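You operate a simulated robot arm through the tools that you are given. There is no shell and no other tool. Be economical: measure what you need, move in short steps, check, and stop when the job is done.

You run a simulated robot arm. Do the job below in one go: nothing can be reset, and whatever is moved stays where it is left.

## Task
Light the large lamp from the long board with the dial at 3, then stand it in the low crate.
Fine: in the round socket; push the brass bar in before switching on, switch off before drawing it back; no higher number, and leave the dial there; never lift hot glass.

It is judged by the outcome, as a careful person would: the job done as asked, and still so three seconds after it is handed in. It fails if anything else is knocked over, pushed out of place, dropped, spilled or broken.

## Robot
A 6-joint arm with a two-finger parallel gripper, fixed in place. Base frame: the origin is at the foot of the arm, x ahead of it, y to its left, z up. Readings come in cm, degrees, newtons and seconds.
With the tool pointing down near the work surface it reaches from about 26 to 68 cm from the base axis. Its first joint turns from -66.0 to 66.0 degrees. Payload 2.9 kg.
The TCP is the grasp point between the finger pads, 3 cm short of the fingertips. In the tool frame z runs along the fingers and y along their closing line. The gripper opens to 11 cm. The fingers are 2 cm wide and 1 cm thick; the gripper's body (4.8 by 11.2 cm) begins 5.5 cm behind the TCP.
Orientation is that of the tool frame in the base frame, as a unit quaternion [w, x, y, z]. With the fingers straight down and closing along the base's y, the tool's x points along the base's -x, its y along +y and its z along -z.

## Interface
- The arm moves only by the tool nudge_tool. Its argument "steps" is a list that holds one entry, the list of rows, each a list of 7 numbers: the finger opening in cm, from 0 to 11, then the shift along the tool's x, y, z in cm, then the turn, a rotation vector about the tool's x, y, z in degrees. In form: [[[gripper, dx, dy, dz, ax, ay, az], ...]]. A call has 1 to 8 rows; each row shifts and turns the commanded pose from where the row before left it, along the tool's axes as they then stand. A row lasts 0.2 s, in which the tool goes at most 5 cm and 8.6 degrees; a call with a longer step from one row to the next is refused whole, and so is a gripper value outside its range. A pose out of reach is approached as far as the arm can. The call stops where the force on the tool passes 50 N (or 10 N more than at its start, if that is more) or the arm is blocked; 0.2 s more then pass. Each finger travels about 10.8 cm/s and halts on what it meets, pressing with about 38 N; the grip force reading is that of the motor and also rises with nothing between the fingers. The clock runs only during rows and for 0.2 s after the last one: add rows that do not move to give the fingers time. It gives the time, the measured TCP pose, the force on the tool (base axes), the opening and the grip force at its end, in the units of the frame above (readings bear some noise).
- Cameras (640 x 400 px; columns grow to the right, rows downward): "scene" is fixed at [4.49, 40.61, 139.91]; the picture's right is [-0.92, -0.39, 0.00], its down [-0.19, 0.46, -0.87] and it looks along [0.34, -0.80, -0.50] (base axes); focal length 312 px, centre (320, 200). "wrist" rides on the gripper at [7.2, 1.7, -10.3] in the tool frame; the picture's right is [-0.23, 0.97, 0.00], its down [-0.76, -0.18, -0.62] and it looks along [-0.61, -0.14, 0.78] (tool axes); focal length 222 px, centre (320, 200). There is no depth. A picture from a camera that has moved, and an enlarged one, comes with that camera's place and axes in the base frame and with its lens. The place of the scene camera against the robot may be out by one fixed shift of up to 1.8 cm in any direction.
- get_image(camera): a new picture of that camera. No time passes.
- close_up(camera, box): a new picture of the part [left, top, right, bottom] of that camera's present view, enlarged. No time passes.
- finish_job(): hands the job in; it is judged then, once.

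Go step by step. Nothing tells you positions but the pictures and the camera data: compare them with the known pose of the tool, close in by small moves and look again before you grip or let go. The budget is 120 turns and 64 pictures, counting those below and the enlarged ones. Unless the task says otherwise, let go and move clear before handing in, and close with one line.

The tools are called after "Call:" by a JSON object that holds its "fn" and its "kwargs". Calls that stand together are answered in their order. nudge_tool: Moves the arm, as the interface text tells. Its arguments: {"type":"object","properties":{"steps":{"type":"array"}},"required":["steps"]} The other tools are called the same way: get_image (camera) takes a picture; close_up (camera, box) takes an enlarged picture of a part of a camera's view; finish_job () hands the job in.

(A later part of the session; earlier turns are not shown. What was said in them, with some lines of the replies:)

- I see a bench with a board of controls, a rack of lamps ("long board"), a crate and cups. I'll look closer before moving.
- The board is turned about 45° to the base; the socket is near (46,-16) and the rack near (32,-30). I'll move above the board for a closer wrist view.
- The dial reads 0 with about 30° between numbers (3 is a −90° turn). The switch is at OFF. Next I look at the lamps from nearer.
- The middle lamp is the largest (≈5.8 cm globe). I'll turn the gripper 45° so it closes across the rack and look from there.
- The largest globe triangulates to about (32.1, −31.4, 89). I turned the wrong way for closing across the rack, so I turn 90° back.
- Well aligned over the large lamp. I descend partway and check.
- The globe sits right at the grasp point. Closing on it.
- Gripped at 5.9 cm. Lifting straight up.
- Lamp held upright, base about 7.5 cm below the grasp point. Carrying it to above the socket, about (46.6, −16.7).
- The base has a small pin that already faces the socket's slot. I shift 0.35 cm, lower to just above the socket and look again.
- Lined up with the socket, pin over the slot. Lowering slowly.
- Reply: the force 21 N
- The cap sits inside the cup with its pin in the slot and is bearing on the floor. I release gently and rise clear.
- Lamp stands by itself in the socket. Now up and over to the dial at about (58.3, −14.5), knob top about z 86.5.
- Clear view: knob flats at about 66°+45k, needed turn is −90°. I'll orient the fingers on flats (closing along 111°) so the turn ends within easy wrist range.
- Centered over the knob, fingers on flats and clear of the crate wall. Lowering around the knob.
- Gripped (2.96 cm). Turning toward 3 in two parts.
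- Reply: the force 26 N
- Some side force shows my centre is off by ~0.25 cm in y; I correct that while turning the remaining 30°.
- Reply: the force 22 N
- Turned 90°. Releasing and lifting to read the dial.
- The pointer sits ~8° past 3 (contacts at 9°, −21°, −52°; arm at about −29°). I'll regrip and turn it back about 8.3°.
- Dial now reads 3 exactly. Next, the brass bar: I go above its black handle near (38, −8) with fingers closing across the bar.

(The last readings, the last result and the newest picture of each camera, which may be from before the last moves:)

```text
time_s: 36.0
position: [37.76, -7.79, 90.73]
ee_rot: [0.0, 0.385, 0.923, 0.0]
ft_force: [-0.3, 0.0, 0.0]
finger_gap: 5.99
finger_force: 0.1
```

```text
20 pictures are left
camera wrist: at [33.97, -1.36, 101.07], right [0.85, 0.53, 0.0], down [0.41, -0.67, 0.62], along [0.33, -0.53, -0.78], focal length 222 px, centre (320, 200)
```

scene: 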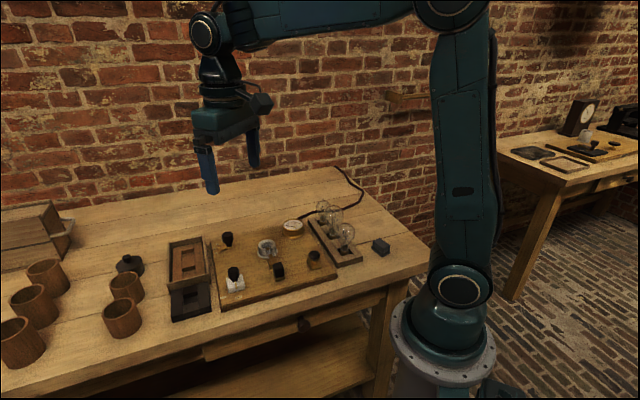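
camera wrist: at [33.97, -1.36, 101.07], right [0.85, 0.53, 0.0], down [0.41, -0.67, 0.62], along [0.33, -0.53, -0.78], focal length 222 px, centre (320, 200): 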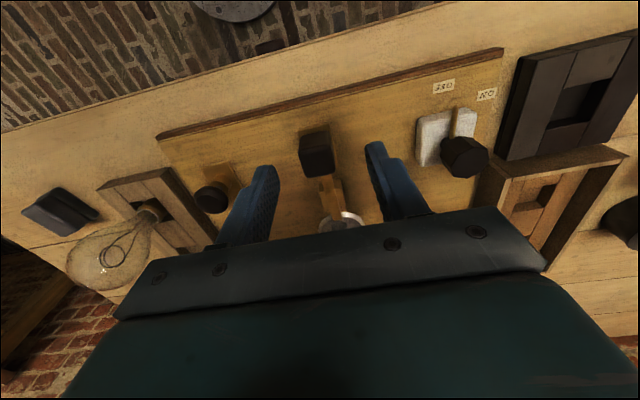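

Handle centred; I shift 0.3 cm forward, lower and grip it.

Call:
{"fn": "nudge_tool", "kwargs": {"steps": [[[6, -0.3, 0, 1.5, 0, 0, 0], [6, 0, 0, 1.5, 0, 0, 0], [6, 0, 0, 0.5, 0, 0, 0], [4, 0, 0, 0, 0, 0, 0], [2.5, 0, 0, 0, 0, 0, 0], [1, 0, 0, 0, 0, 0, 0], [1, 0, 0, 0, 0, 0, 0], [1, 0, 0, 0, 0, 0, 0]]]}}

```text
time_s: 37.8
position: [37.95, -8.29, 87.16]
ee_rot: [0.0, 0.385, 0.923, -0.002]
ft_force: [-16.1, -17.4, 3.4]
finger_gap: 2.38
finger_force: 45.5
```

Gripped. I ease the side force and push the bar toward the lamp in small steps.

Call:
{"fn": "nudge_tool", "kwargs": {"steps": [[[1, 0, -0.25, 0, 0, 0, 0], [1, -0.4, 0, 0, 0, 0, 0], [1, -0.4, 0, 0, 0, 0, 0], [1, -0.4, 0, 0, 0, 0, 0], [1, -0.3, 0, 0, 0, 0, 0], [1, 0, 0, 0, 0, 0, 0]]]}}

```text
time_s: 39.2
position: [39.01, -9.27, 87.14]
ee_rot: [0.0, 0.384, 0.924, 0.001]
ft_force: [-0.8, 0.7, -30.4]
finger_gap: 2.36
finger_force: 44.7
```

Call:
{"fn": "close_up", "kwargs": {"camera": "scene", "box": [240, 210, 320, 290]}}

```text
5.00 times, centred on (280, 250) of scene
camera zoom: at [4.53, 40.6, 139.91], right [-0.92, -0.39, 0.0], down [-0.19, 0.46, -0.87], along [0.34, -0.8, -0.5], focal length 1559 px, centre (520, -50)
```

zoom: 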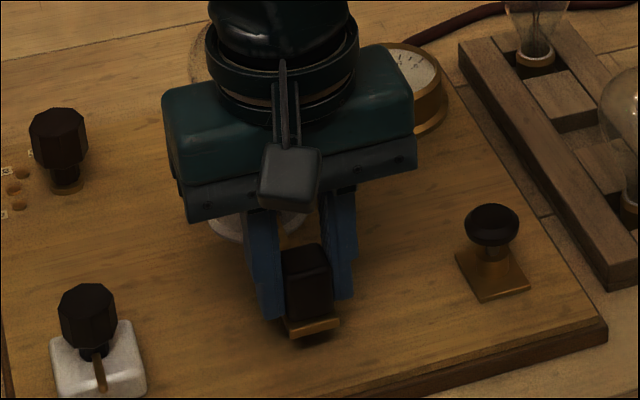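

Sliding fine. Continue with small steps until it meets its stop.

Call:
{"fn": "nudge_tool", "kwargs": {"steps": [[[1, -0.3, 0, 0.1, 0, 0, 0], [1, -0.3, 0, 0, 0, 0, 0], [1, -0.2, 0, 0, 0, 0, 0], [1, 0, 0, 0, 0, 0, 0]]]}}

```text
time_s: 40.2
position: [39.31, -9.83, 87.11]
ee_rot: [-0.002, 0.384, 0.923, 0.001]
ft_force: [-14.5, 17.5, 1.8]
finger_gap: 2.35
finger_force: 44.9
```

Call:
{"fn": "nudge_tool", "kwargs": {"steps": [[[1, -0.2, 0, 0, 0, 0, 0], [1, 0, 0, 0, 0, 0, 0]]]}}

```text
time_s: 40.8
position: [39.44, -9.71, 87.2]
ee_rot: [-0.004, 0.383, 0.924, 0.002]
ft_force: [-20.1, 28.3, 15.6]
finger_gap: 2.38
finger_force: 45.0
```

It's at its stop. I relieve the push, release and lift to check.

Call:
{"fn": "nudge_tool", "kwargs": {"steps": [[[1, 0.3, 0, 0, 0, 0, 0], [2.5, 0, 0, 0, 0, 0, 0], [4, 0, 0, 0, 0, 0, 0], [5.5, 0, 0, 0, 0, 0, 0], [5.5, 0, 0, -3, 0, 0, 0], [5.5, 2, 0, -4, 0, 0, 0], [5.5, 0, 0, -3, 0, 0, 0]]]}}

Call:
{"fn": "get_image", "kwargs": {"camera": "wrist"}}

Call:
{"fn": "close_up", "kwargs": {"camera": "scene", "box": [220, 190, 320, 300]}}

```text
time_s: 42.4
position: [38.11, -8.32, 97.13]
ee_rot: [0.0, 0.385, 0.923, 0.0]
ft_force: [-0.1, 0.0, -0.3]
finger_gap: 5.5
finger_force: 0.1
```

```text
18 pictures are left
camera wrist: at [34.26, -1.96, 107.55], right [0.85, 0.53, 0.0], down [0.41, -0.67, 0.62], along [0.33, -0.53, -0.78], focal length 222 px, centre (320, 200)
```

wrist: 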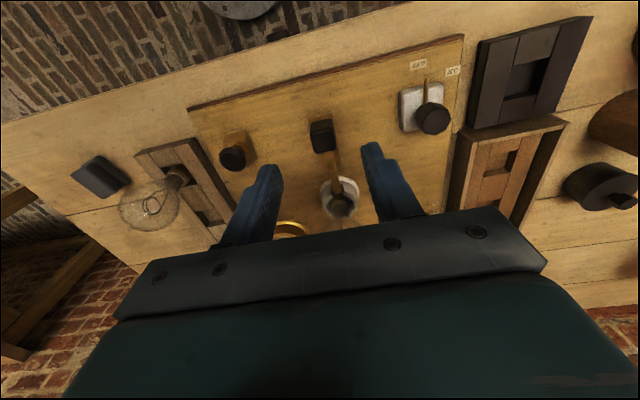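

```text
3.64 times, centred on (270, 245) of scene
camera zoom: at [4.49, 40.61, 139.91], right [-0.92, -0.39, 0.0], down [-0.19, 0.46, -0.87], along [0.34, -0.8, -0.5], focal length 1134 px, centre (502, 36)
```

zoom: 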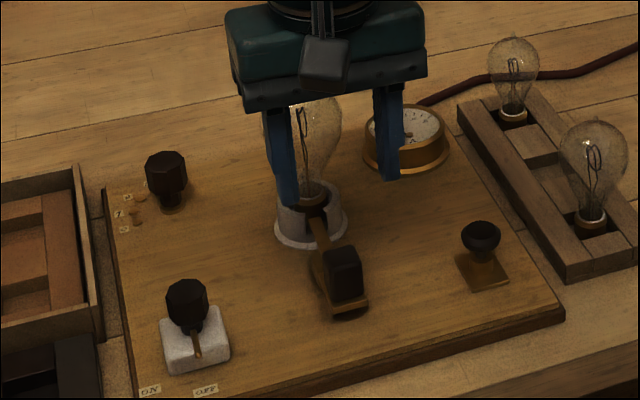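

Bar is in, lamp stands straight, switch still OFF. Now over to the switch knob at about (47.1, −2.4).

Call:
{"fn": "nudge_tool", "kwargs": {"steps": [[[5.5, -0.71, 3.52, 0, 0, 0, 0], [5.5, -0.71, 3.52, 0, 0, 0, 0], [5.5, -0.71, 3.52, 0, 0, 0, 0], [5.5, 0, 0, 0, 0, 0, -8.6], [5.5, 0, 0, 0, 0, 0, -8.6], [5.5, 0, 0, 0, 0, 0, -8.6], [5.5, 0, 0, 0, 0, 0, -8.6], [5.5, 0, 0, 0, 0, 0, -8.6]]]}}

Call:
{"fn": "close_up", "kwargs": {"camera": "wrist", "box": [260, 60, 380, 170]}}

```text
time_s: 44.2
position: [46.98, -2.47, 97.01]
ee_rot: [0.0, 0.018, 1.0, -0.001]
ft_force: [0.3, 0.2, 0.7]
finger_gap: 5.52
finger_force: 0.0
```

```text
3.64 times, centred on (320, 115) of wrist
camera zoom: at [39.94, -0.43, 107.53], right [0.26, 0.97, 0.0], down [0.75, -0.2, 0.62], along [0.6, -0.16, -0.78], focal length 808 px, centre (320, 509)
```

zoom: 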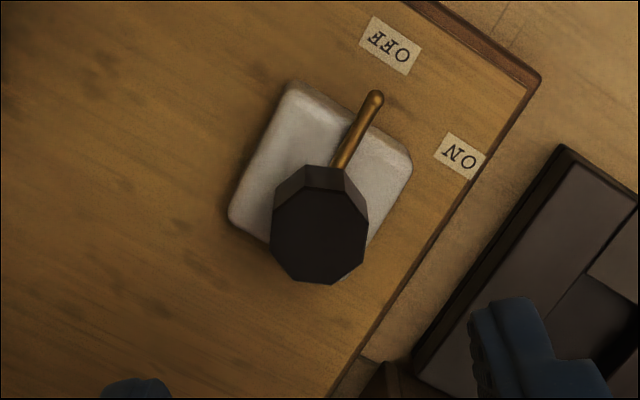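

Pointer at OFF (137°), ON at about 87°. Align fingers on the flats (closing about 65°), lower and grip.

Call:
{"fn": "nudge_tool", "kwargs": {"steps": [[[5.5, -0.27, 0, 0, 0, 0, 7.7], [5.5, 0, 0, 0, 0, 0, 7.7], [5.5, 0, 0, 0, 0, 0, 7.7], [5.5, 0, 0, 4, 0, 0, 0], [5.5, 0, 0, 3.5, 0, 0, 0], [5.5, 0, 0, 1.5, 0, 0, 0], [5.5, 0, 0, 0.3, 0, 0, 0], [5.5, 0, 0, 0, 0, 0, 0]]]}}

Call:
{"fn": "close_up", "kwargs": {"camera": "wrist", "box": [220, 60, 420, 240]}}

```text
time_s: 46.0
position: [47.27, -2.52, 87.78]
ee_rot: [0.0, 0.219, 0.976, 0.0]
ft_force: [0.0, 0.2, -0.1]
finger_gap: 5.5
finger_force: 0.0
```

```text
2.22 times, centred on (320, 150) of wrist
camera zoom: at [41.55, 2.21, 98.27], right [0.62, 0.78, 0.0], down [0.61, -0.49, 0.62], along [0.49, -0.39, -0.78], focal length 494 px, centre (320, 311)
```

zoom: 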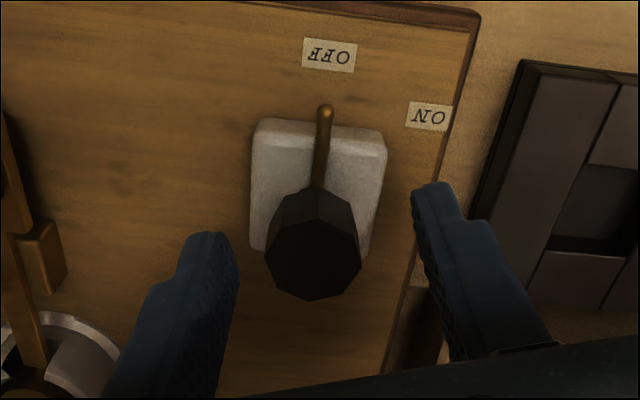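

Call:
{"fn": "nudge_tool", "kwargs": {"steps": [[[4, 0, 0, 0, 0, 0, 0], [2.5, 0, 0, 0, 0, 0, 0], [1.5, 0, 0, 0, 0, 0, 0], [1.5, 0, 0, 0, 0, 0, 0], [1.5, 0, 0, 0, 0, 0, 0]]]}}

Call:
{"fn": "nudge_tool", "kwargs": {"steps": [[[1.5, 0, 0, 0, 0, 0, 7.5], [1.5, 0, 0, 0, 0, 0, 7.5], [1.5, 0, 0, 0, 0, 0, 7.5], [1.5, 0, 0, 0, 0, 0, 7.5], [1.5, 0, 0, 0, 0, 0, 7.5], [1.5, 0, 0, 0, 0, 0, 7.5], [1.5, 0, 0, 0, 0, 0, 3], [1.5, 0, 0, 0, 0, 0, 0]]]}}

Call:
{"fn": "close_up", "kwargs": {"camera": "scene", "box": [200, 180, 340, 300]}}

```text
time_s: 47.2
position: [47.28, -2.61, 87.77]
ee_rot: [0.0, 0.22, 0.976, -0.001]
ft_force: [-5.5, -12.3, 0.0]
finger_gap: 2.59
finger_force: 45.1
```

```text
time_s: 49.0
position: [47.17, -2.74, 87.8]
ee_rot: [-0.001, 0.599, 0.8, -0.003]
ft_force: [-22.9, -25.5, 14.2]
finger_gap: 2.56
finger_force: 44.8
```

```text
3.33 times, centred on (270, 240) of scene
camera zoom: at [4.42, 40.55, 139.93], right [-0.92, -0.39, 0.0], down [-0.19, 0.46, -0.87], along [0.34, -0.8, -0.5], focal length 1039 px, centre (487, 67)
```

zoom: 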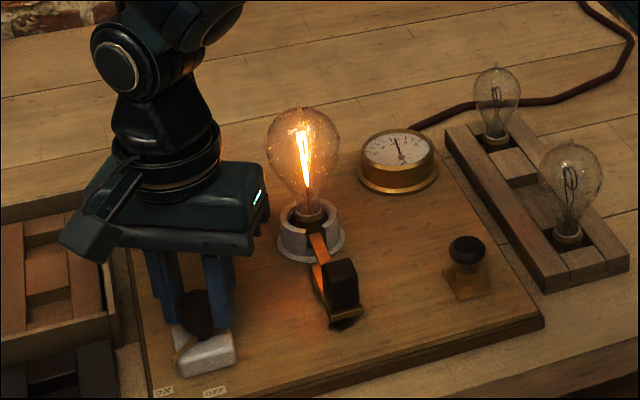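

The lamp is lit and the meter reads. After a short moment I turn the switch back to OFF.

Call:
{"fn": "nudge_tool", "kwargs": {"steps": [[[1.5, -0.16, -0.15, 0, 0, 0, 0], [1.5, 0, 0, 0, 0, 0, 0], [1.5, 0, 0, 0, 0, 0, 0], [1.5, 0, 0, 0, 0, 0, 0], [1.5, 0, 0, 0, 0, 0, 0], [1.5, 0, 0, 0, 0, 0, 0]]]}}

Call:
{"fn": "nudge_tool", "kwargs": {"steps": [[[1.5, 0, 0, 0, 0, 0, -7.5], [1.5, 0, 0, 0, 0, 0, -7.5], [1.5, 0, 0, 0, 0, 0, -7.5], [1.5, 0, 0, 0, 0, 0, -7.5], [1.5, 0, 0, 0, 0, 0, -7.5], [1.5, 0, 0, 0, 0, 0, -7.5], [1.5, 0, 0, 0, 0, 0, -4], [1.5, 0, 0, 0, 0, 0, 0]]]}}

Call:
{"fn": "nudge_tool", "kwargs": {"steps": [[[2.5, 0, 0, 0, 0, 0, 0], [4, 0, 0, 0, 0, 0, 0], [5.5, 0, 0, 0, 0, 0, 0], [5.5, 0, 0, -4, 0, 0, 0], [5.5, 0, 0, -5, 0, 0, 0], [5.5, 0, 0, 0, 0, 0, 0]]]}}

Call:
{"fn": "close_up", "kwargs": {"camera": "scene", "box": [200, 190, 320, 310]}}

```text
time_s: 50.4
position: [47.1, -2.63, 87.81]
ee_rot: [-0.001, 0.598, 0.802, -0.001]
ft_force: [-16.9, -11.8, 9.6]
finger_gap: 2.58
finger_force: 45.0
```

```text
time_s: 52.2
position: [47.28, -2.58, 87.95]
ee_rot: [0.002, 0.209, 0.978, 0.001]
ft_force: [-1.4, 1.7, -2.1]
finger_gap: 2.54
finger_force: 44.5
```

```text
time_s: 53.6
position: [47.24, -2.66, 96.87]
ee_rot: [-0.001, 0.211, 0.978, 0.0]
ft_force: [-0.2, -0.2, 0.7]
finger_gap: 5.52
finger_force: 0.1
```

```text
3.33 times, centred on (260, 250) of scene
camera zoom: at [4.49, 40.61, 139.91], right [-0.92, -0.39, 0.0], down [-0.19, 0.46, -0.87], along [0.34, -0.8, -0.5], focal length 1039 px, centre (520, 33)
```

zoom: 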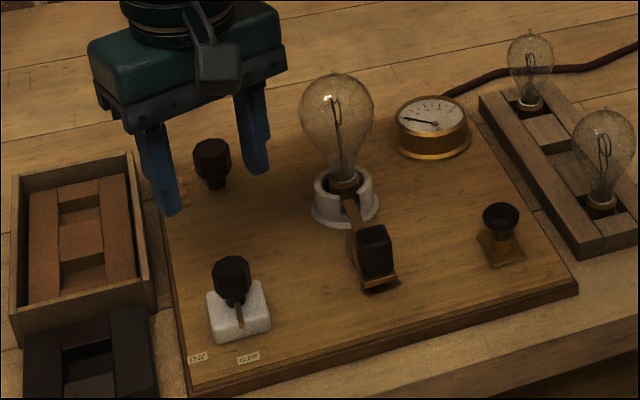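

Lamp is out, pointer at OFF, meter at zero. Now back to the bar handle at (39.4, −9.75) to draw it out.

Call:
{"fn": "nudge_tool", "kwargs": {"steps": [[[5.5, 0, 0, 0, 0, 0, 6.9], [5.5, 0, 0, 0, 0, 0, 6.9], [5.5, 0, 0, 0, 0, 0, 6.9], [5.5, 0.18, -3.52, 0, 0, 0, 0], [5.5, 0.18, -3.52, 0, 0, 0, 0], [5.5, 0.17, -3.52, 0, 0, 0, 0], [5.5, 0, 0, 3, 0, 0, 0], [5.5, 0, 0, 2.5, 0, 0, 0]]]}}

Call:
{"fn": "get_image", "kwargs": {"camera": "wrist"}}

```text
time_s: 55.4
position: [39.2, -9.66, 91.3]
ee_rot: [0.0, 0.382, 0.924, 0.0]
ft_force: [0.8, 0.7, -0.1]
finger_gap: 5.51
finger_force: 0.2
```

```text
12 pictures are left
camera wrist: at [35.45, -3.31, 101.64], right [0.85, 0.53, 0.0], down [0.41, -0.66, 0.62], along [0.33, -0.53, -0.78], focal length 222 px, centre (320, 200)
```

wrist: 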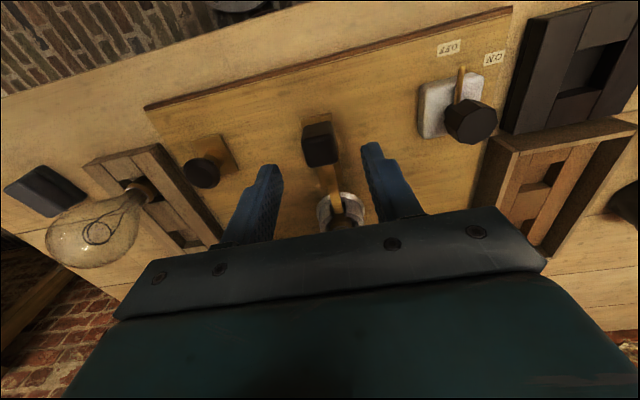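

Call:
{"fn": "nudge_tool", "kwargs": {"steps": [[[5.5, -0.1, 0.05, 2, 0, 0, 0], [5.5, 0, 0, 2, 0, 0, 0], [4, 0, 0, 0.1, 0, 0, 0], [2.5, 0, 0, 0, 0, 0, 0], [1, 0, 0, 0, 0, 0, 0], [1, 0, 0, 0, 0, 0, 0]]]}}

Call:
{"fn": "nudge_tool", "kwargs": {"steps": [[[1, 0.4, 0, 0, 0, 0, 0], [1, 0.4, 0, 0, 0, 0, 0], [1, 0.4, 0, 0, 0, 0, 0], [1, 0.4, 0, 0, 0, 0, 0], [1, 0.4, 0, 0, 0, 0, 0], [1, 0, 0, 0, 0, 0, 0]]]}}

```text
time_s: 56.8
position: [39.49, -9.76, 87.14]
ee_rot: [0.0, 0.383, 0.924, 0.0]
ft_force: [1.2, 0.4, -4.8]
finger_gap: 2.38
finger_force: 45.0
```

```text
time_s: 58.2
position: [38.0, -8.4, 87.23]
ee_rot: [0.0, 0.383, 0.924, 0.001]
ft_force: [9.3, 0.2, -27.6]
finger_gap: 2.39
finger_force: 44.5
```

Call:
{"fn": "nudge_tool", "kwargs": {"steps": [[[1, 0.2, 0, 0, 0, 0, 0], [1, 0, 0, 0, 0, 0, 0], [2.5, 0, 0, 0, 0, 0, 0], [4, 0, 0, 0, 0, 0, 0], [6, 0, 0, 0, 0, 0, 0], [6, 0, 0, -4, 0, 0, 0], [6, 0, 0, -5, 0, 0, 0], [6, 0, 0, -5, 0, 0, 0]]]}}

Call:
{"fn": "close_up", "kwargs": {"camera": "scene", "box": [150, 190, 320, 330]}}

```text
time_s: 60.0
position: [38.07, -8.3, 101.46]
ee_rot: [-0.001, 0.383, 0.924, -0.001]
ft_force: [-0.1, 0.0, -0.6]
finger_gap: 5.98
finger_force: 0.0
```

```text
2.86 times, centred on (235, 260) of scene
camera zoom: at [4.49, 40.61, 139.91], right [-0.92, -0.39, 0.0], down [-0.19, 0.46, -0.87], along [0.34, -0.8, -0.5], focal length 891 px, centre (563, 29)
```

zoom: 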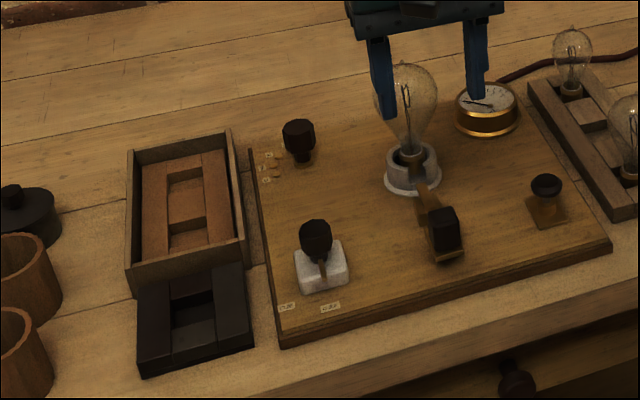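

Bar drawn back, everything in place. While the glass cools I look over the walled low crate to measure its wells (near one roughly (60.4, −0.6)).

Call:
{"fn": "nudge_tool", "kwargs": {"steps": [[[9, -2.08, 3.58, 0, 0, 0, 0], [9, -2.08, 3.58, 0, 0, 0, 0], [9, -2.08, 3.58, 0, 0, 0, 0], [9, -2.08, 3.58, 0, 0, 0, 0], [9, -2.08, 3.58, 0, 0, 0, 0], [9, 0, 0, 0, 0, 0, 0], [9, 0, 0, 0, 0, 0, 0], [9, 0, 0, 0, 0, 0, 0]]]}}

Call:
{"fn": "get_image", "kwargs": {"camera": "wrist"}}

```text
time_s: 61.8
position: [57.97, -2.98, 101.16]
ee_rot: [0.0, 0.382, 0.924, 0.0]
ft_force: [0.1, -0.3, -0.4]
finger_gap: 9.0
finger_force: 0.1
```

```text
10 pictures are left
camera wrist: at [54.1, 3.42, 111.64], right [0.85, 0.53, 0.0], down [0.41, -0.66, 0.62], along [0.33, -0.53, -0.78], focal length 222 px, centre (320, 200)
```

wrist: 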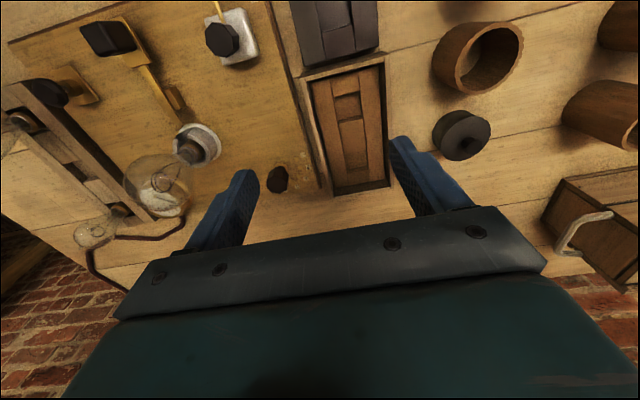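

Call:
{"fn": "close_up", "kwargs": {"camera": "wrist", "box": [280, 50, 420, 200]}}

Call:
{"fn": "nudge_tool", "kwargs": {"steps": [[[9, 0, 0, 0, 0, 0, 0], [9, 0, 0, 0, 0, 0, 0], [9, 0, 0, 0, 0, 0, 0], [9, 0, 0, 0, 0, 0, 0], [9, 0, 0, 0, 0, 0, 0], [9, 0, 0, 0, 0, 0, 0], [9, 0, 0, 0, 0, 0, 0], [9, 0, 0, 0, 0, 0, 0]]]}}

Call:
{"fn": "nudge_tool", "kwargs": {"steps": [[[9, 0, 0, 0, 0, 0, 0], [9, 0, 0, 0, 0, 0, 0], [9, 0, 0, 0, 0, 0, 0], [9, 0, 0, 0, 0, 0, 0], [9, 0, 0, 0, 0, 0, 0], [9, 0, 0, 0, 0, 0, 0], [9, 0, 0, 0, 0, 0, 0], [9, 0, 0, 0, 0, 0, 0]]]}}

Call:
{"fn": "nudge_tool", "kwargs": {"steps": [[[9, 0, 0, 0, 0, 0, 0], [9, 0, 0, 0, 0, 0, 0], [9, 0, 0, 0, 0, 0, 0], [9, 0, 0, 0, 0, 0, 0], [9, 0, 0, 0, 0, 0, 0], [9, 0, 0, 0, 0, 0, 0], [9, 0, 0, 0, 0, 0, 0], [9, 0, 0, 0, 0, 0, 0]]]}}

Call:
{"fn": "nudge_tool", "kwargs": {"steps": [[[9, 0, 0, 0, 0, 0, 0], [9, 0, 0, 0, 0, 0, 0], [9, 0, 0, 0, 0, 0, 0], [9, 0, 0, 0, 0, 0, 0], [9, 0, 0, 0, 0, 0, 0], [9, 0, 0, 0, 0, 0, 0], [9, 0, 0, 0, 0, 0, 0], [9, 0, 0, 0, 0, 0, 0]]]}}

Call:
{"fn": "nudge_tool", "kwargs": {"steps": [[[9, 0, 0, 0, 0, 0, 0], [9, 0, 0, 0, 0, 0, 0], [9, 0, 0, 0, 0, 0, 0], [9, 0, 0, 0, 0, 0, 0], [9, 0, 0, 0, 0, 0, 0], [9, 0, 0, 0, 0, 0, 0], [9, 0, 0, 0, 0, 0, 0], [9, 0, 0, 0, 0, 0, 0]]]}}

Call:
{"fn": "nudge_tool", "kwargs": {"steps": [[[9, 0, 0, 0, 0, 0, 0], [9, 0, 0, 0, 0, 0, 0], [9, 0, 0, 0, 0, 0, 0], [9, 0, 0, 0, 0, 0, 0], [9, 0, 0, 0, 0, 0, 0], [9, 0, 0, 0, 0, 0, 0], [9, 0, 0, 0, 0, 0, 0], [9, 0, 0, 0, 0, 0, 0]]]}}

Call:
{"fn": "nudge_tool", "kwargs": {"steps": [[[9, 0, 0, 0, 0, 0, 0], [9, 0, 0, 0, 0, 0, 0], [9, 0, 0, 0, 0, 0, 0], [9, 0, 0, 0, 0, 0, 0], [9, 0, 0, 0, 0, 0, 0], [9, 0, 0, 0, 0, 0, 0], [9, 0, 0, 0, 0, 0, 0], [9, 0, 0, 0, 0, 0, 0]]]}}

Call:
{"fn": "nudge_tool", "kwargs": {"steps": [[[9, 0, 0, 0, 0, 0, 0], [9, 0, 0, 0, 0, 0, 0], [9, 0, 0, 0, 0, 0, 0], [9, 0, 0, 0, 0, 0, 0], [9, 0, 0, 0, 0, 0, 0], [9, 0, 0, 0, 0, 0, 0], [9, 0, 0, 0, 0, 0, 0], [9, 0, 0, 0, 0, 0, 0]]]}}

Call:
{"fn": "nudge_tool", "kwargs": {"steps": [[[9, 0, 0, 0, 0, 0, 0], [9, 0, 0, 0, 0, 0, 0], [9, 0, 0, 0, 0, 0, 0], [9, 0, 0, 0, 0, 0, 0], [9, 0, 0, 0, 0, 0, 0], [9, 0, 0, 0, 0, 0, 0], [9, 0, 0, 0, 0, 0, 0], [9, 0, 0, 0, 0, 0, 0]]]}}

```text
2.67 times, centred on (350, 125) of wrist
camera zoom: at [54.1, 3.42, 111.64], right [0.85, 0.53, 0.0], down [0.41, -0.66, 0.62], along [0.33, -0.53, -0.78], focal length 592 px, centre (240, 400)
```

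zoom: 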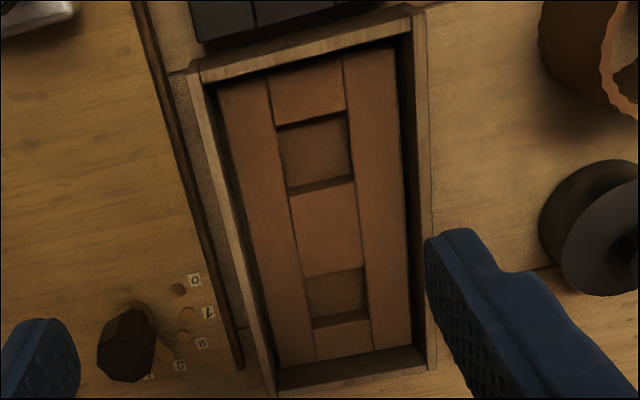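

```text
time_s: 63.6
position: [57.97, -2.91, 101.28]
ee_rot: [-0.001, 0.383, 0.924, 0.0]
ft_force: [-0.3, 0.2, 0.0]
finger_gap: 9.02
finger_force: 0.1
```

```text
time_s: 65.4
position: [57.92, -3.04, 101.13]
ee_rot: [0.0, 0.383, 0.924, 0.0]
ft_force: [0.2, 0.3, 1.1]
finger_gap: 8.98
finger_force: 0.0
```

```text
time_s: 67.2
position: [58.05, -3.07, 101.16]
ee_rot: [0.0, 0.383, 0.924, 0.0]
ft_force: [0.9, -0.2, 0.5]
finger_gap: 9.0
finger_force: 0.0
```

```text
time_s: 69.0
position: [57.89, -3.01, 101.29]
ee_rot: [0.0, 0.383, 0.924, 0.0]
ft_force: [0.2, -0.1, 0.6]
finger_gap: 9.01
finger_force: 0.1
```

```text
time_s: 70.8
position: [57.97, -3.07, 101.22]
ee_rot: [0.001, 0.382, 0.924, -0.001]
ft_force: [0.0, -0.1, 0.6]
finger_gap: 9.0
finger_force: 0.0
```

```text
time_s: 72.6
position: [57.93, -2.94, 101.3]
ee_rot: [0.0, 0.383, 0.924, -0.001]
ft_force: [1.2, -0.4, 0.6]
finger_gap: 9.01
finger_force: 0.0
```

```text
time_s: 74.4
position: [57.98, -2.94, 101.3]
ee_rot: [0.001, 0.383, 0.924, 0.001]
ft_force: [-0.4, -0.1, 0.5]
finger_gap: 8.99
finger_force: 0.1
```

```text
time_s: 76.2
position: [57.9, -2.91, 101.19]
ee_rot: [0.0, 0.383, 0.924, 0.0]
ft_force: [0.4, -0.2, 0.4]
finger_gap: 9.0
finger_force: 0.1
```

```text
time_s: 78.0
position: [57.89, -2.97, 101.35]
ee_rot: [0.0, 0.383, 0.924, 0.001]
ft_force: [0.8, -0.1, 0.8]
finger_gap: 9.0
finger_force: 0.2
```

Near well centre about (61.6, −1.8), about 3.4 cm square, enough for the cap. I move back above the lamp and keep waiting for it to cool.

Call:
{"fn": "nudge_tool", "kwargs": {"steps": [[[9.5, -0.52, -4.43, 0, 0, 0, 0], [9.5, -0.52, -4.43, 0, 0, 0, 0], [9.5, -0.52, -4.43, 0, 0, 0, 0], [9.5, -0.52, -4.43, 0, 0, 0, 0], [9.5, 0, 0, 0, 0, 0, 0], [9.5, 0, 0, 0, 0, 0, 0], [9.5, 0, 0, 0, 0, 0, 0], [9.5, 0, 0, 0, 0, 0, 0]]]}}

Call:
{"fn": "nudge_tool", "kwargs": {"steps": [[[9, 0, 0, 0, 0, 0, 0], [9, 0, 0, 0, 0, 0, 0], [9, 0, 0, 0, 0, 0, 0], [9, 0, 0, 0, 0, 0, 0], [9, 0, 0, 0, 0, 0, 0], [9, 0, 0, 0, 0, 0, 0], [9, 0, 0, 0, 0, 0, 0], [9, 0, 0, 0, 0, 0, 0]]]}}

Call:
{"fn": "nudge_tool", "kwargs": {"steps": [[[9, 0, 0, 0, 0, 0, 0], [9, 0, 0, 0, 0, 0, 0], [9, 0, 0, 0, 0, 0, 0], [9, 0, 0, 0, 0, 0, 0], [9, 0, 0, 0, 0, 0, 0], [9, 0, 0, 0, 0, 0, 0], [9, 0, 0, 0, 0, 0, 0], [9, 0, 0, 0, 0, 0, 0]]]}}

Call:
{"fn": "nudge_tool", "kwargs": {"steps": [[[9, 0, 0, 0, 0, 0, 0], [9, 0, 0, 0, 0, 0, 0], [9, 0, 0, 0, 0, 0, 0], [9, 0, 0, 0, 0, 0, 0], [9, 0, 0, 0, 0, 0, 0], [9, 0, 0, 0, 0, 0, 0], [9, 0, 0, 0, 0, 0, 0], [9, 0, 0, 0, 0, 0, 0]]]}}

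Call:
{"fn": "nudge_tool", "kwargs": {"steps": [[[9, 0, 0, 0, 0, 0, 0], [9, 0, 0, 0, 0, 0, 0], [9, 0, 0, 0, 0, 0, 0], [9, 0, 0, 0, 0, 0, 0], [9, 0, 0, 0, 0, 0, 0], [9, 0, 0, 0, 0, 0, 0], [9, 0, 0, 0, 0, 0, 0], [9, 0, 0, 0, 0, 0, 0]]]}}

Call:
{"fn": "nudge_tool", "kwargs": {"steps": [[[9, 0, 0, 0, 0, 0, 0], [9, 0, 0, 0, 0, 0, 0], [9, 0, 0, 0, 0, 0, 0], [9, 0, 0, 0, 0, 0, 0], [9, 0, 0, 0, 0, 0, 0], [9, 0, 0, 0, 0, 0, 0], [9, 0, 0, 0, 0, 0, 0], [9, 0, 0, 0, 0, 0, 0]]]}}

Call:
{"fn": "nudge_tool", "kwargs": {"steps": [[[9, 0, 0, 0, 0, 0, 0], [9, 0, 0, 0, 0, 0, 0], [9, 0, 0, 0, 0, 0, 0], [9, 0, 0, 0, 0, 0, 0], [9, 0, 0, 0, 0, 0, 0], [9, 0, 0, 0, 0, 0, 0], [9, 0, 0, 0, 0, 0, 0], [9, 0, 0, 0, 0, 0, 0]]]}}

Call:
{"fn": "nudge_tool", "kwargs": {"steps": [[[9, 0, 0, 0, 0, 0, 0], [9, 0, 0, 0, 0, 0, 0], [9, 0, 0, 0, 0, 0, 0], [9, 0, 0, 0, 0, 0, 0], [9, 0, 0, 0, 0, 0, 0], [9, 0, 0, 0, 0, 0, 0], [9, 0, 0, 0, 0, 0, 0], [9, 0, 0, 0, 0, 0, 0]]]}}

Call:
{"fn": "nudge_tool", "kwargs": {"steps": [[[9, 0, 0, 0, 0, 0, 0], [9, 0, 0, 0, 0, 0, 0], [9, 0, 0, 0, 0, 0, 0], [9, 0, 0, 0, 0, 0, 0], [9, 0, 0, 0, 0, 0, 0], [9, 0, 0, 0, 0, 0, 0], [9, 0, 0, 0, 0, 0, 0], [9, 0, 0, 0, 0, 0, 0]]]}}

Call:
{"fn": "nudge_tool", "kwargs": {"steps": [[[9, 0, 0, 0, 0, 0, 0], [9, 0, 0, 0, 0, 0, 0], [9, 0, 0, 0, 0, 0, 0], [9, 0, 0, 0, 0, 0, 0], [9, 0, 0, 0, 0, 0, 0], [9, 0, 0, 0, 0, 0, 0], [9, 0, 0, 0, 0, 0, 0], [9, 0, 0, 0, 0, 0, 0]]]}}

Call:
{"fn": "nudge_tool", "kwargs": {"steps": [[[9, 0, 0, 0, 0, 0, 0], [9, 0, 0, 0, 0, 0, 0], [9, 0, 0, 0, 0, 0, 0], [9, 0, 0, 0, 0, 0, 0], [9, 0, 0, 0, 0, 0, 0], [9, 0, 0, 0, 0, 0, 0], [9, 0, 0, 0, 0, 0, 0], [9, 0, 0, 0, 0, 0, 0]]]}}

Call:
{"fn": "nudge_tool", "kwargs": {"steps": [[[9, 0, 0, 0, 0, 0, 0], [9, 0, 0, 0, 0, 0, 0], [9, 0, 0, 0, 0, 0, 0], [9, 0, 0, 0, 0, 0, 0], [9, 0, 0, 0, 0, 0, 0], [9, 0, 0, 0, 0, 0, 0], [9, 0, 0, 0, 0, 0, 0], [9, 0, 0, 0, 0, 0, 0]]]}}

Call:
{"fn": "nudge_tool", "kwargs": {"steps": [[[9, 0, 0, 0, 0, 0, 0], [9, 0, 0, 0, 0, 0, 0], [9, 0, 0, 0, 0, 0, 0], [9, 0, 0, 0, 0, 0, 0], [9, 0, 0, 0, 0, 0, 0], [9, 0, 0, 0, 0, 0, 0], [9, 0, 0, 0, 0, 0, 0], [9, 0, 0, 0, 0, 0, 0]]]}}

Call:
{"fn": "get_image", "kwargs": {"camera": "wrist"}}

```text
time_s: 79.8
position: [46.84, -16.96, 101.2]
ee_rot: [-0.001, 0.383, 0.924, 0.0]
ft_force: [-0.6, 0.3, -0.3]
finger_gap: 9.48
finger_force: 0.0
```

```text
time_s: 81.6
position: [46.91, -16.96, 101.16]
ee_rot: [0.0, 0.383, 0.924, 0.0]
ft_force: [0.5, 0.0, 0.7]
finger_gap: 9.0
finger_force: 0.0
```

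```text
time_s: 83.4
position: [46.89, -16.94, 101.18]
ee_rot: [0.0, 0.383, 0.924, -0.001]
ft_force: [-0.3, -0.9, 1.4]
finger_gap: 8.99
finger_force: 0.1
```

```text
time_s: 85.2
position: [46.89, -16.94, 101.12]
ee_rot: [0.0, 0.382, 0.924, 0.0]
ft_force: [-0.2, 0.8, 0.5]
finger_gap: 8.98
finger_force: 0.0
```

```text
time_s: 87.0
position: [46.98, -16.95, 101.17]
ee_rot: [0.001, 0.383, 0.924, 0.0]
ft_force: [0.2, -0.2, -1.0]
finger_gap: 9.0
finger_force: 0.0
```

```text
time_s: 88.8
position: [46.83, -16.98, 101.19]
ee_rot: [0.0, 0.382, 0.924, 0.0]
ft_force: [0.8, 0.2, -0.9]
finger_gap: 9.01
finger_force: 0.0
```

```text
time_s: 90.6
position: [46.9, -16.92, 101.14]
ee_rot: [0.0, 0.383, 0.924, 0.0]
ft_force: [0.5, -0.6, 0.1]
finger_gap: 8.99
finger_force: 0.0
```

```text
time_s: 92.4
position: [47.04, -16.94, 101.23]
ee_rot: [0.0, 0.384, 0.923, 0.0]
ft_force: [-0.2, -0.2, 0.9]
finger_gap: 8.99
finger_force: 0.1
```

```text
time_s: 94.2
position: [46.89, -17.03, 101.14]
ee_rot: [0.0, 0.383, 0.924, 0.0]
ft_force: [-0.8, 0.2, -0.8]
finger_gap: 9.01
finger_force: 0.1
```

```text
time_s: 96.0
position: [46.9, -17.09, 101.29]
ee_rot: [0.0, 0.382, 0.924, 0.001]
ft_force: [-1.1, 0.2, 0.4]
finger_gap: 9.01
finger_force: 0.1
```

```text
time_s: 97.8
position: [46.96, -17.01, 101.21]
ee_rot: [-0.001, 0.383, 0.924, 0.0]
ft_force: [-0.4, -0.1, 0.1]
finger_gap: 8.99
finger_force: 0.0
```

```text
time_s: 99.6
position: [46.91, -17.01, 101.15]
ee_rot: [0.0, 0.383, 0.924, -0.001]
ft_force: [0.1, -0.5, 0.7]
finger_gap: 8.99
finger_force: 0.0
```

```text
time_s: 101.4
position: [46.96, -16.93, 101.14]
ee_rot: [0.001, 0.383, 0.924, 0.0]
ft_force: [-0.2, 0.7, 0.3]
finger_gap: 9.0
finger_force: 0.1
```

```text
8 pictures are left
camera wrist: at [43.05, -10.57, 111.64], right [0.85, 0.53, 0.0], down [0.41, -0.66, 0.62], along [0.33, -0.53, -0.78], focal length 222 px, centre (320, 200)
```

wrist: 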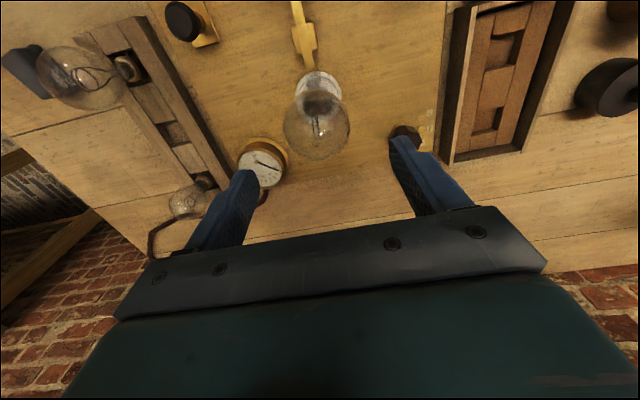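

The lamp has been off about 50 s, looks dark and clear. I lower over the globe and grip it.

Call:
{"fn": "nudge_tool", "kwargs": {"steps": [[[8.8, 0, -0.1, 3.5, 0, 0, 0], [8.8, 0, 0, 3.5, 0, 0, 0], [8.8, 0, 0, 2.8, 0, 0, 0], [8, 0, 0, 0, 0, 0, 0], [7, 0, 0, 0, 0, 0, 0], [6, 0, 0, 0, 0, 0, 0], [5, 0, 0, 0, 0, 0, 0], [4.5, 0, 0, 0, 0, 0, 0]]]}}

Call:
{"fn": "nudge_tool", "kwargs": {"steps": [[[4.5, 0, 0, 0, 0, 0, 0], [4.5, 0, 0, -1, 0, 0, 0], [4.5, 0, 0, -2, 0, 0, 0], [4.5, 0, 0, -3, 0, 0, 0], [4.5, 0, 0, -4, 0, 0, 0], [4.5, 0, 0, 0, 0, 0, 0]]]}}

```text
time_s: 103.2
position: [46.7, -16.91, 91.34]
ee_rot: [0.001, 0.382, 0.924, 0.0]
ft_force: [0.1, -0.8, 0.7]
finger_gap: 5.88
finger_force: 30.3
```

```text
time_s: 104.6
position: [46.8, -17.02, 101.44]
ee_rot: [0.0, 0.383, 0.924, 0.0]
ft_force: [-0.2, -0.5, -0.3]
finger_gap: 5.86
finger_force: 29.9
```

Lamp gripped and lifted. Carrying it to above the crate's near well.

Call:
{"fn": "nudge_tool", "kwargs": {"steps": [[[4.5, 0.06, 4.24, 0, 0, 0, 0], [4.5, 0.06, 4.24, 0, 0, 0, 0], [4.5, 0.06, 4.24, 0, 0, 0, 0], [4.5, 0.06, 4.24, 0, 0, 0, 0], [4.5, 0.04, 4.24, 0, 0, 0, 0], [4.5, 0, 0, 3, 0, 0, 0], [4.5, 0, 0, 0, 0, 0, 0]]]}}

Call:
{"fn": "close_up", "kwargs": {"camera": "wrist", "box": [250, 40, 410, 160]}}

```text
time_s: 106.2
position: [61.43, -1.95, 98.41]
ee_rot: [0.001, 0.383, 0.924, 0.001]
ft_force: [-0.3, -0.5, -0.1]
finger_gap: 5.87
finger_force: 30.1
```

```text
3.33 times, centred on (330, 100) of wrist
camera zoom: at [57.61, 4.45, 108.79], right [0.85, 0.53, 0.0], down [0.41, -0.66, 0.62], along [0.33, -0.53, -0.78], focal length 740 px, centre (287, 533)
```

zoom: 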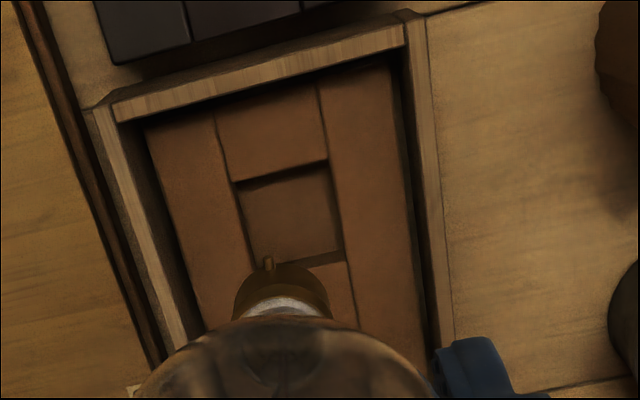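

Well centre triangulates to (61.62, −1.79), rim z≈82.8. Small correction, then lower slowly.

Call:
{"fn": "nudge_tool", "kwargs": {"steps": [[[4.5, -0.2, 0.35, 2, 0, 0, 0], [4.5, 0, 0, 2.5, 0, 0, 0], [4.5, 0, 0, 2, 0, 0, 0], [4.5, 0, 0, 0, 0, 0, 0]]]}}

Call:
{"fn": "close_up", "kwargs": {"camera": "wrist", "box": [250, 40, 410, 160]}}

Call:
{"fn": "close_up", "kwargs": {"camera": "scene", "box": [150, 190, 240, 320]}}

```text
time_s: 107.2
position: [61.81, -1.72, 91.81]
ee_rot: [0.0, 0.382, 0.924, 0.0]
ft_force: [0.1, -0.2, -1.0]
finger_gap: 5.86
finger_force: 29.7
```

```text
3.33 times, centred on (330, 100) of wrist
camera zoom: at [58.01, 4.64, 102.3], right [0.85, 0.53, 0.0], down [0.41, -0.66, 0.62], along [0.33, -0.53, -0.78], focal length 740 px, centre (287, 533)
```

zoom: 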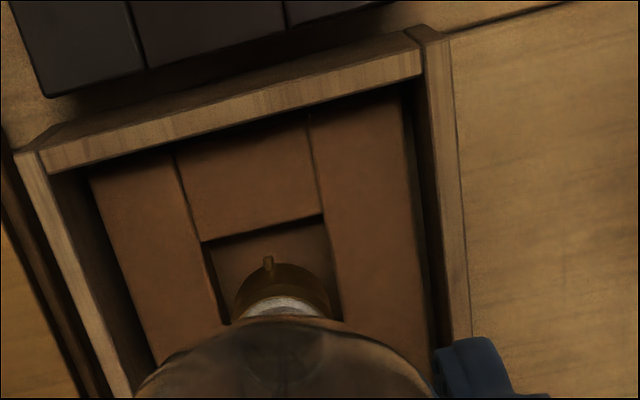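

```text
3.08 times, centred on (195, 255) of scene
camera zoom: at [4.49, 40.61, 139.91], right [-0.92, -0.39, 0.0], down [-0.19, 0.46, -0.87], along [0.34, -0.8, -0.5], focal length 960 px, centre (705, 31)
```

zoom: 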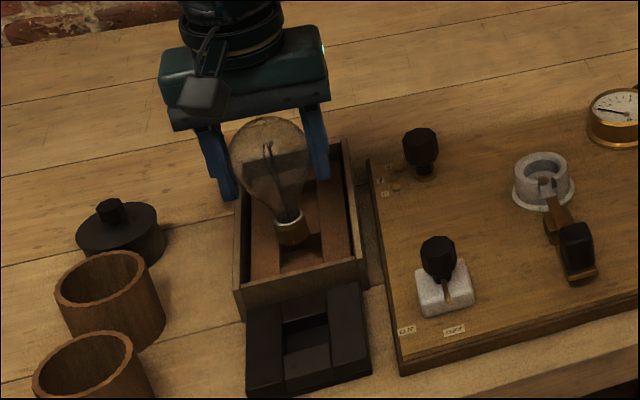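

Call:
{"fn": "nudge_tool", "kwargs": {"steps": [[[4.5, 0.02, -0.12, 0.7, 0, 0, 0], [4.5, 0, 0, 0.7, 0, 0, 0], [4.5, 0, 0, 0.5, 0, 0, 0], [4.5, 0, 0, 0.3, 0, 0, 0], [4.5, 0, 0, 0, 0, 0, 0]]]}}

```text
time_s: 108.4
position: [61.82, -1.76, 89.75]
ee_rot: [0.0, 0.383, 0.924, 0.001]
ft_force: [-0.2, 0.9, -0.6]
finger_gap: 5.9
finger_force: 30.0
```

Below the rim with no contact. Continue in small steps.

Call:
{"fn": "nudge_tool", "kwargs": {"steps": [[[4.5, 0, 0, 0.3, 0, 0, 0], [4.5, 0, 0, 0.2, 0, 0, 0], [4.5, 0, 0, 0, 0, 0, 0]]]}}

Call:
{"fn": "nudge_tool", "kwargs": {"steps": [[[4.5, 0, 0, 0.2, 0, 0, 0], [4.5, 0, 0, 0, 0, 0, 0]]]}}

```text
time_s: 109.2
position: [62.01, -1.73, 89.02]
ee_rot: [0.0, 0.383, 0.924, 0.0]
ft_force: [0.0, -0.4, -0.9]
finger_gap: 5.85
finger_force: 30.5
```

```text
time_s: 109.8
position: [61.95, -1.83, 89.02]
ee_rot: [0.0, 0.383, 0.924, 0.0]
ft_force: [-0.8, -0.7, -0.3]
finger_gap: 5.87
finger_force: 29.9
```

Call:
{"fn": "nudge_tool", "kwargs": {"steps": [[[4.5, 0, 0, 0.2, 0, 0, 0], [4.5, 0, 0, 0, 0, 0, 0]]]}}

Call:
{"fn": "nudge_tool", "kwargs": {"steps": [[[4.5, 0, 0, 0.2, 0, 0, 0], [4.5, 0, 0, 0, 0, 0, 0]]]}}

```text
time_s: 110.4
position: [61.94, -1.77, 88.98]
ee_rot: [0.001, 0.382, 0.924, 0.001]
ft_force: [-3.7, -0.6, 13.8]
finger_gap: 5.87
finger_force: 30.0
```

```text
time_s: 111.0
position: [62.02, -1.84, 88.78]
ee_rot: [0.004, 0.383, 0.924, 0.001]
ft_force: [0.1, -0.9, 22.8]
finger_gap: 5.89
finger_force: 30.1
```

Contact with the well floor at the expected height. I check, relieve the load and release.

Call:
{"fn": "nudge_tool", "kwargs": {"steps": [[[4.5, 0, 0, -0.25, 0, 0, 0], [5.5, 0, 0, 0, 0, 0, 0], [6.2, 0, 0, 0, 0, 0, 0], [7, 0, 0, 0, 0, 0, 0], [8.5, 0, 0, 0, 0, 0, 0], [8.5, 0, 0, 0, 0, 0, 0]]]}}

Call:
{"fn": "close_up", "kwargs": {"camera": "scene", "box": [150, 190, 240, 320]}}

```text
time_s: 112.4
position: [62.0, -1.74, 88.6]
ee_rot: [0.0, 0.382, 0.924, -0.001]
ft_force: [0.5, 0.2, 0.0]
finger_gap: 8.47
finger_force: 0.1
```

```text
3.08 times, centred on (195, 255) of scene
camera zoom: at [4.49, 40.61, 139.91], right [-0.92, -0.39, 0.0], down [-0.19, 0.46, -0.87], along [0.34, -0.8, -0.5], focal length 960 px, centre (705, 31)
```

zoom: 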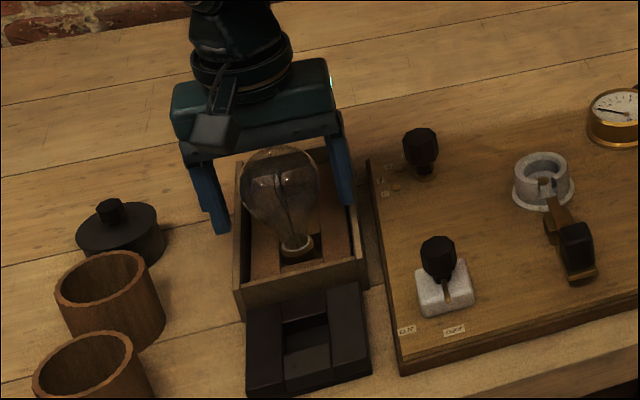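

The lamp stands upright in the crate. Rising clear and taking a last look.

Call:
{"fn": "nudge_tool", "kwargs": {"steps": [[[8.5, 0, 0, -2, 0, 0, 0], [8.5, 0, 0, -4, 0, 0, 0], [8.5, 0, 0, -5, 0, 0, 0], [8.5, 0, 0, -5, 0, 0, 0], [8.5, 3, 0, -2, 0, 0, 0], [8.5, 3, 0, 0, 0, 0, 0], [8.5, 3, 0, 0, 0, 0, 0], [8.5, 0, 0, 0, 0, 0, 0]]]}}

Call:
{"fn": "close_up", "kwargs": {"camera": "scene", "box": [140, 180, 400, 330]}}

```text
time_s: 114.2
position: [55.55, 4.64, 106.78]
ee_rot: [0.0, 0.382, 0.924, 0.0]
ft_force: [0.3, -0.5, -0.2]
finger_gap: 8.5
finger_force: 0.1
```

```text
2.46 times, centred on (270, 255) of scene
camera zoom: at [4.49, 40.61, 139.91], right [-0.92, -0.39, 0.0], down [-0.19, 0.46, -0.87], along [0.34, -0.8, -0.5], focal length 768 px, centre (443, 65)
```

zoom: 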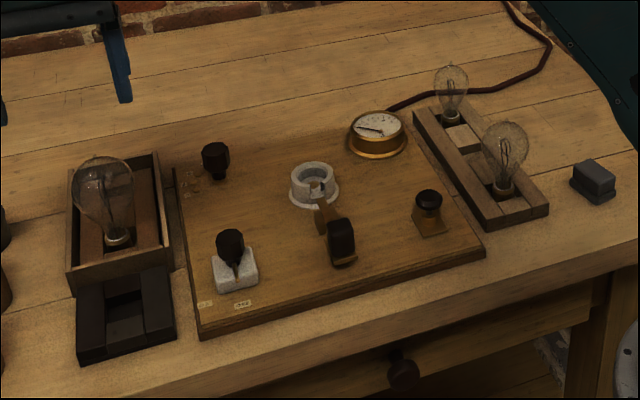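

The lamp stands in the low crate, the dial was left at 3, the switch is off, the bar is drawn back, and nothing else is disturbed. Handing in.

Call:
{"fn": "finish_job", "kwargs": {}}

```text
The job is handed in.
```

The large lamp was lit in the round socket with the dial at 3, switched off, left about 50 seconds to cool and then stood in the low crate. I took the low crate to be the walled wooden one rather than the dark block beside it. On the way to 3 the dial pointer went about 8° past the mark, well short of 4, and I turned it back before switching on.
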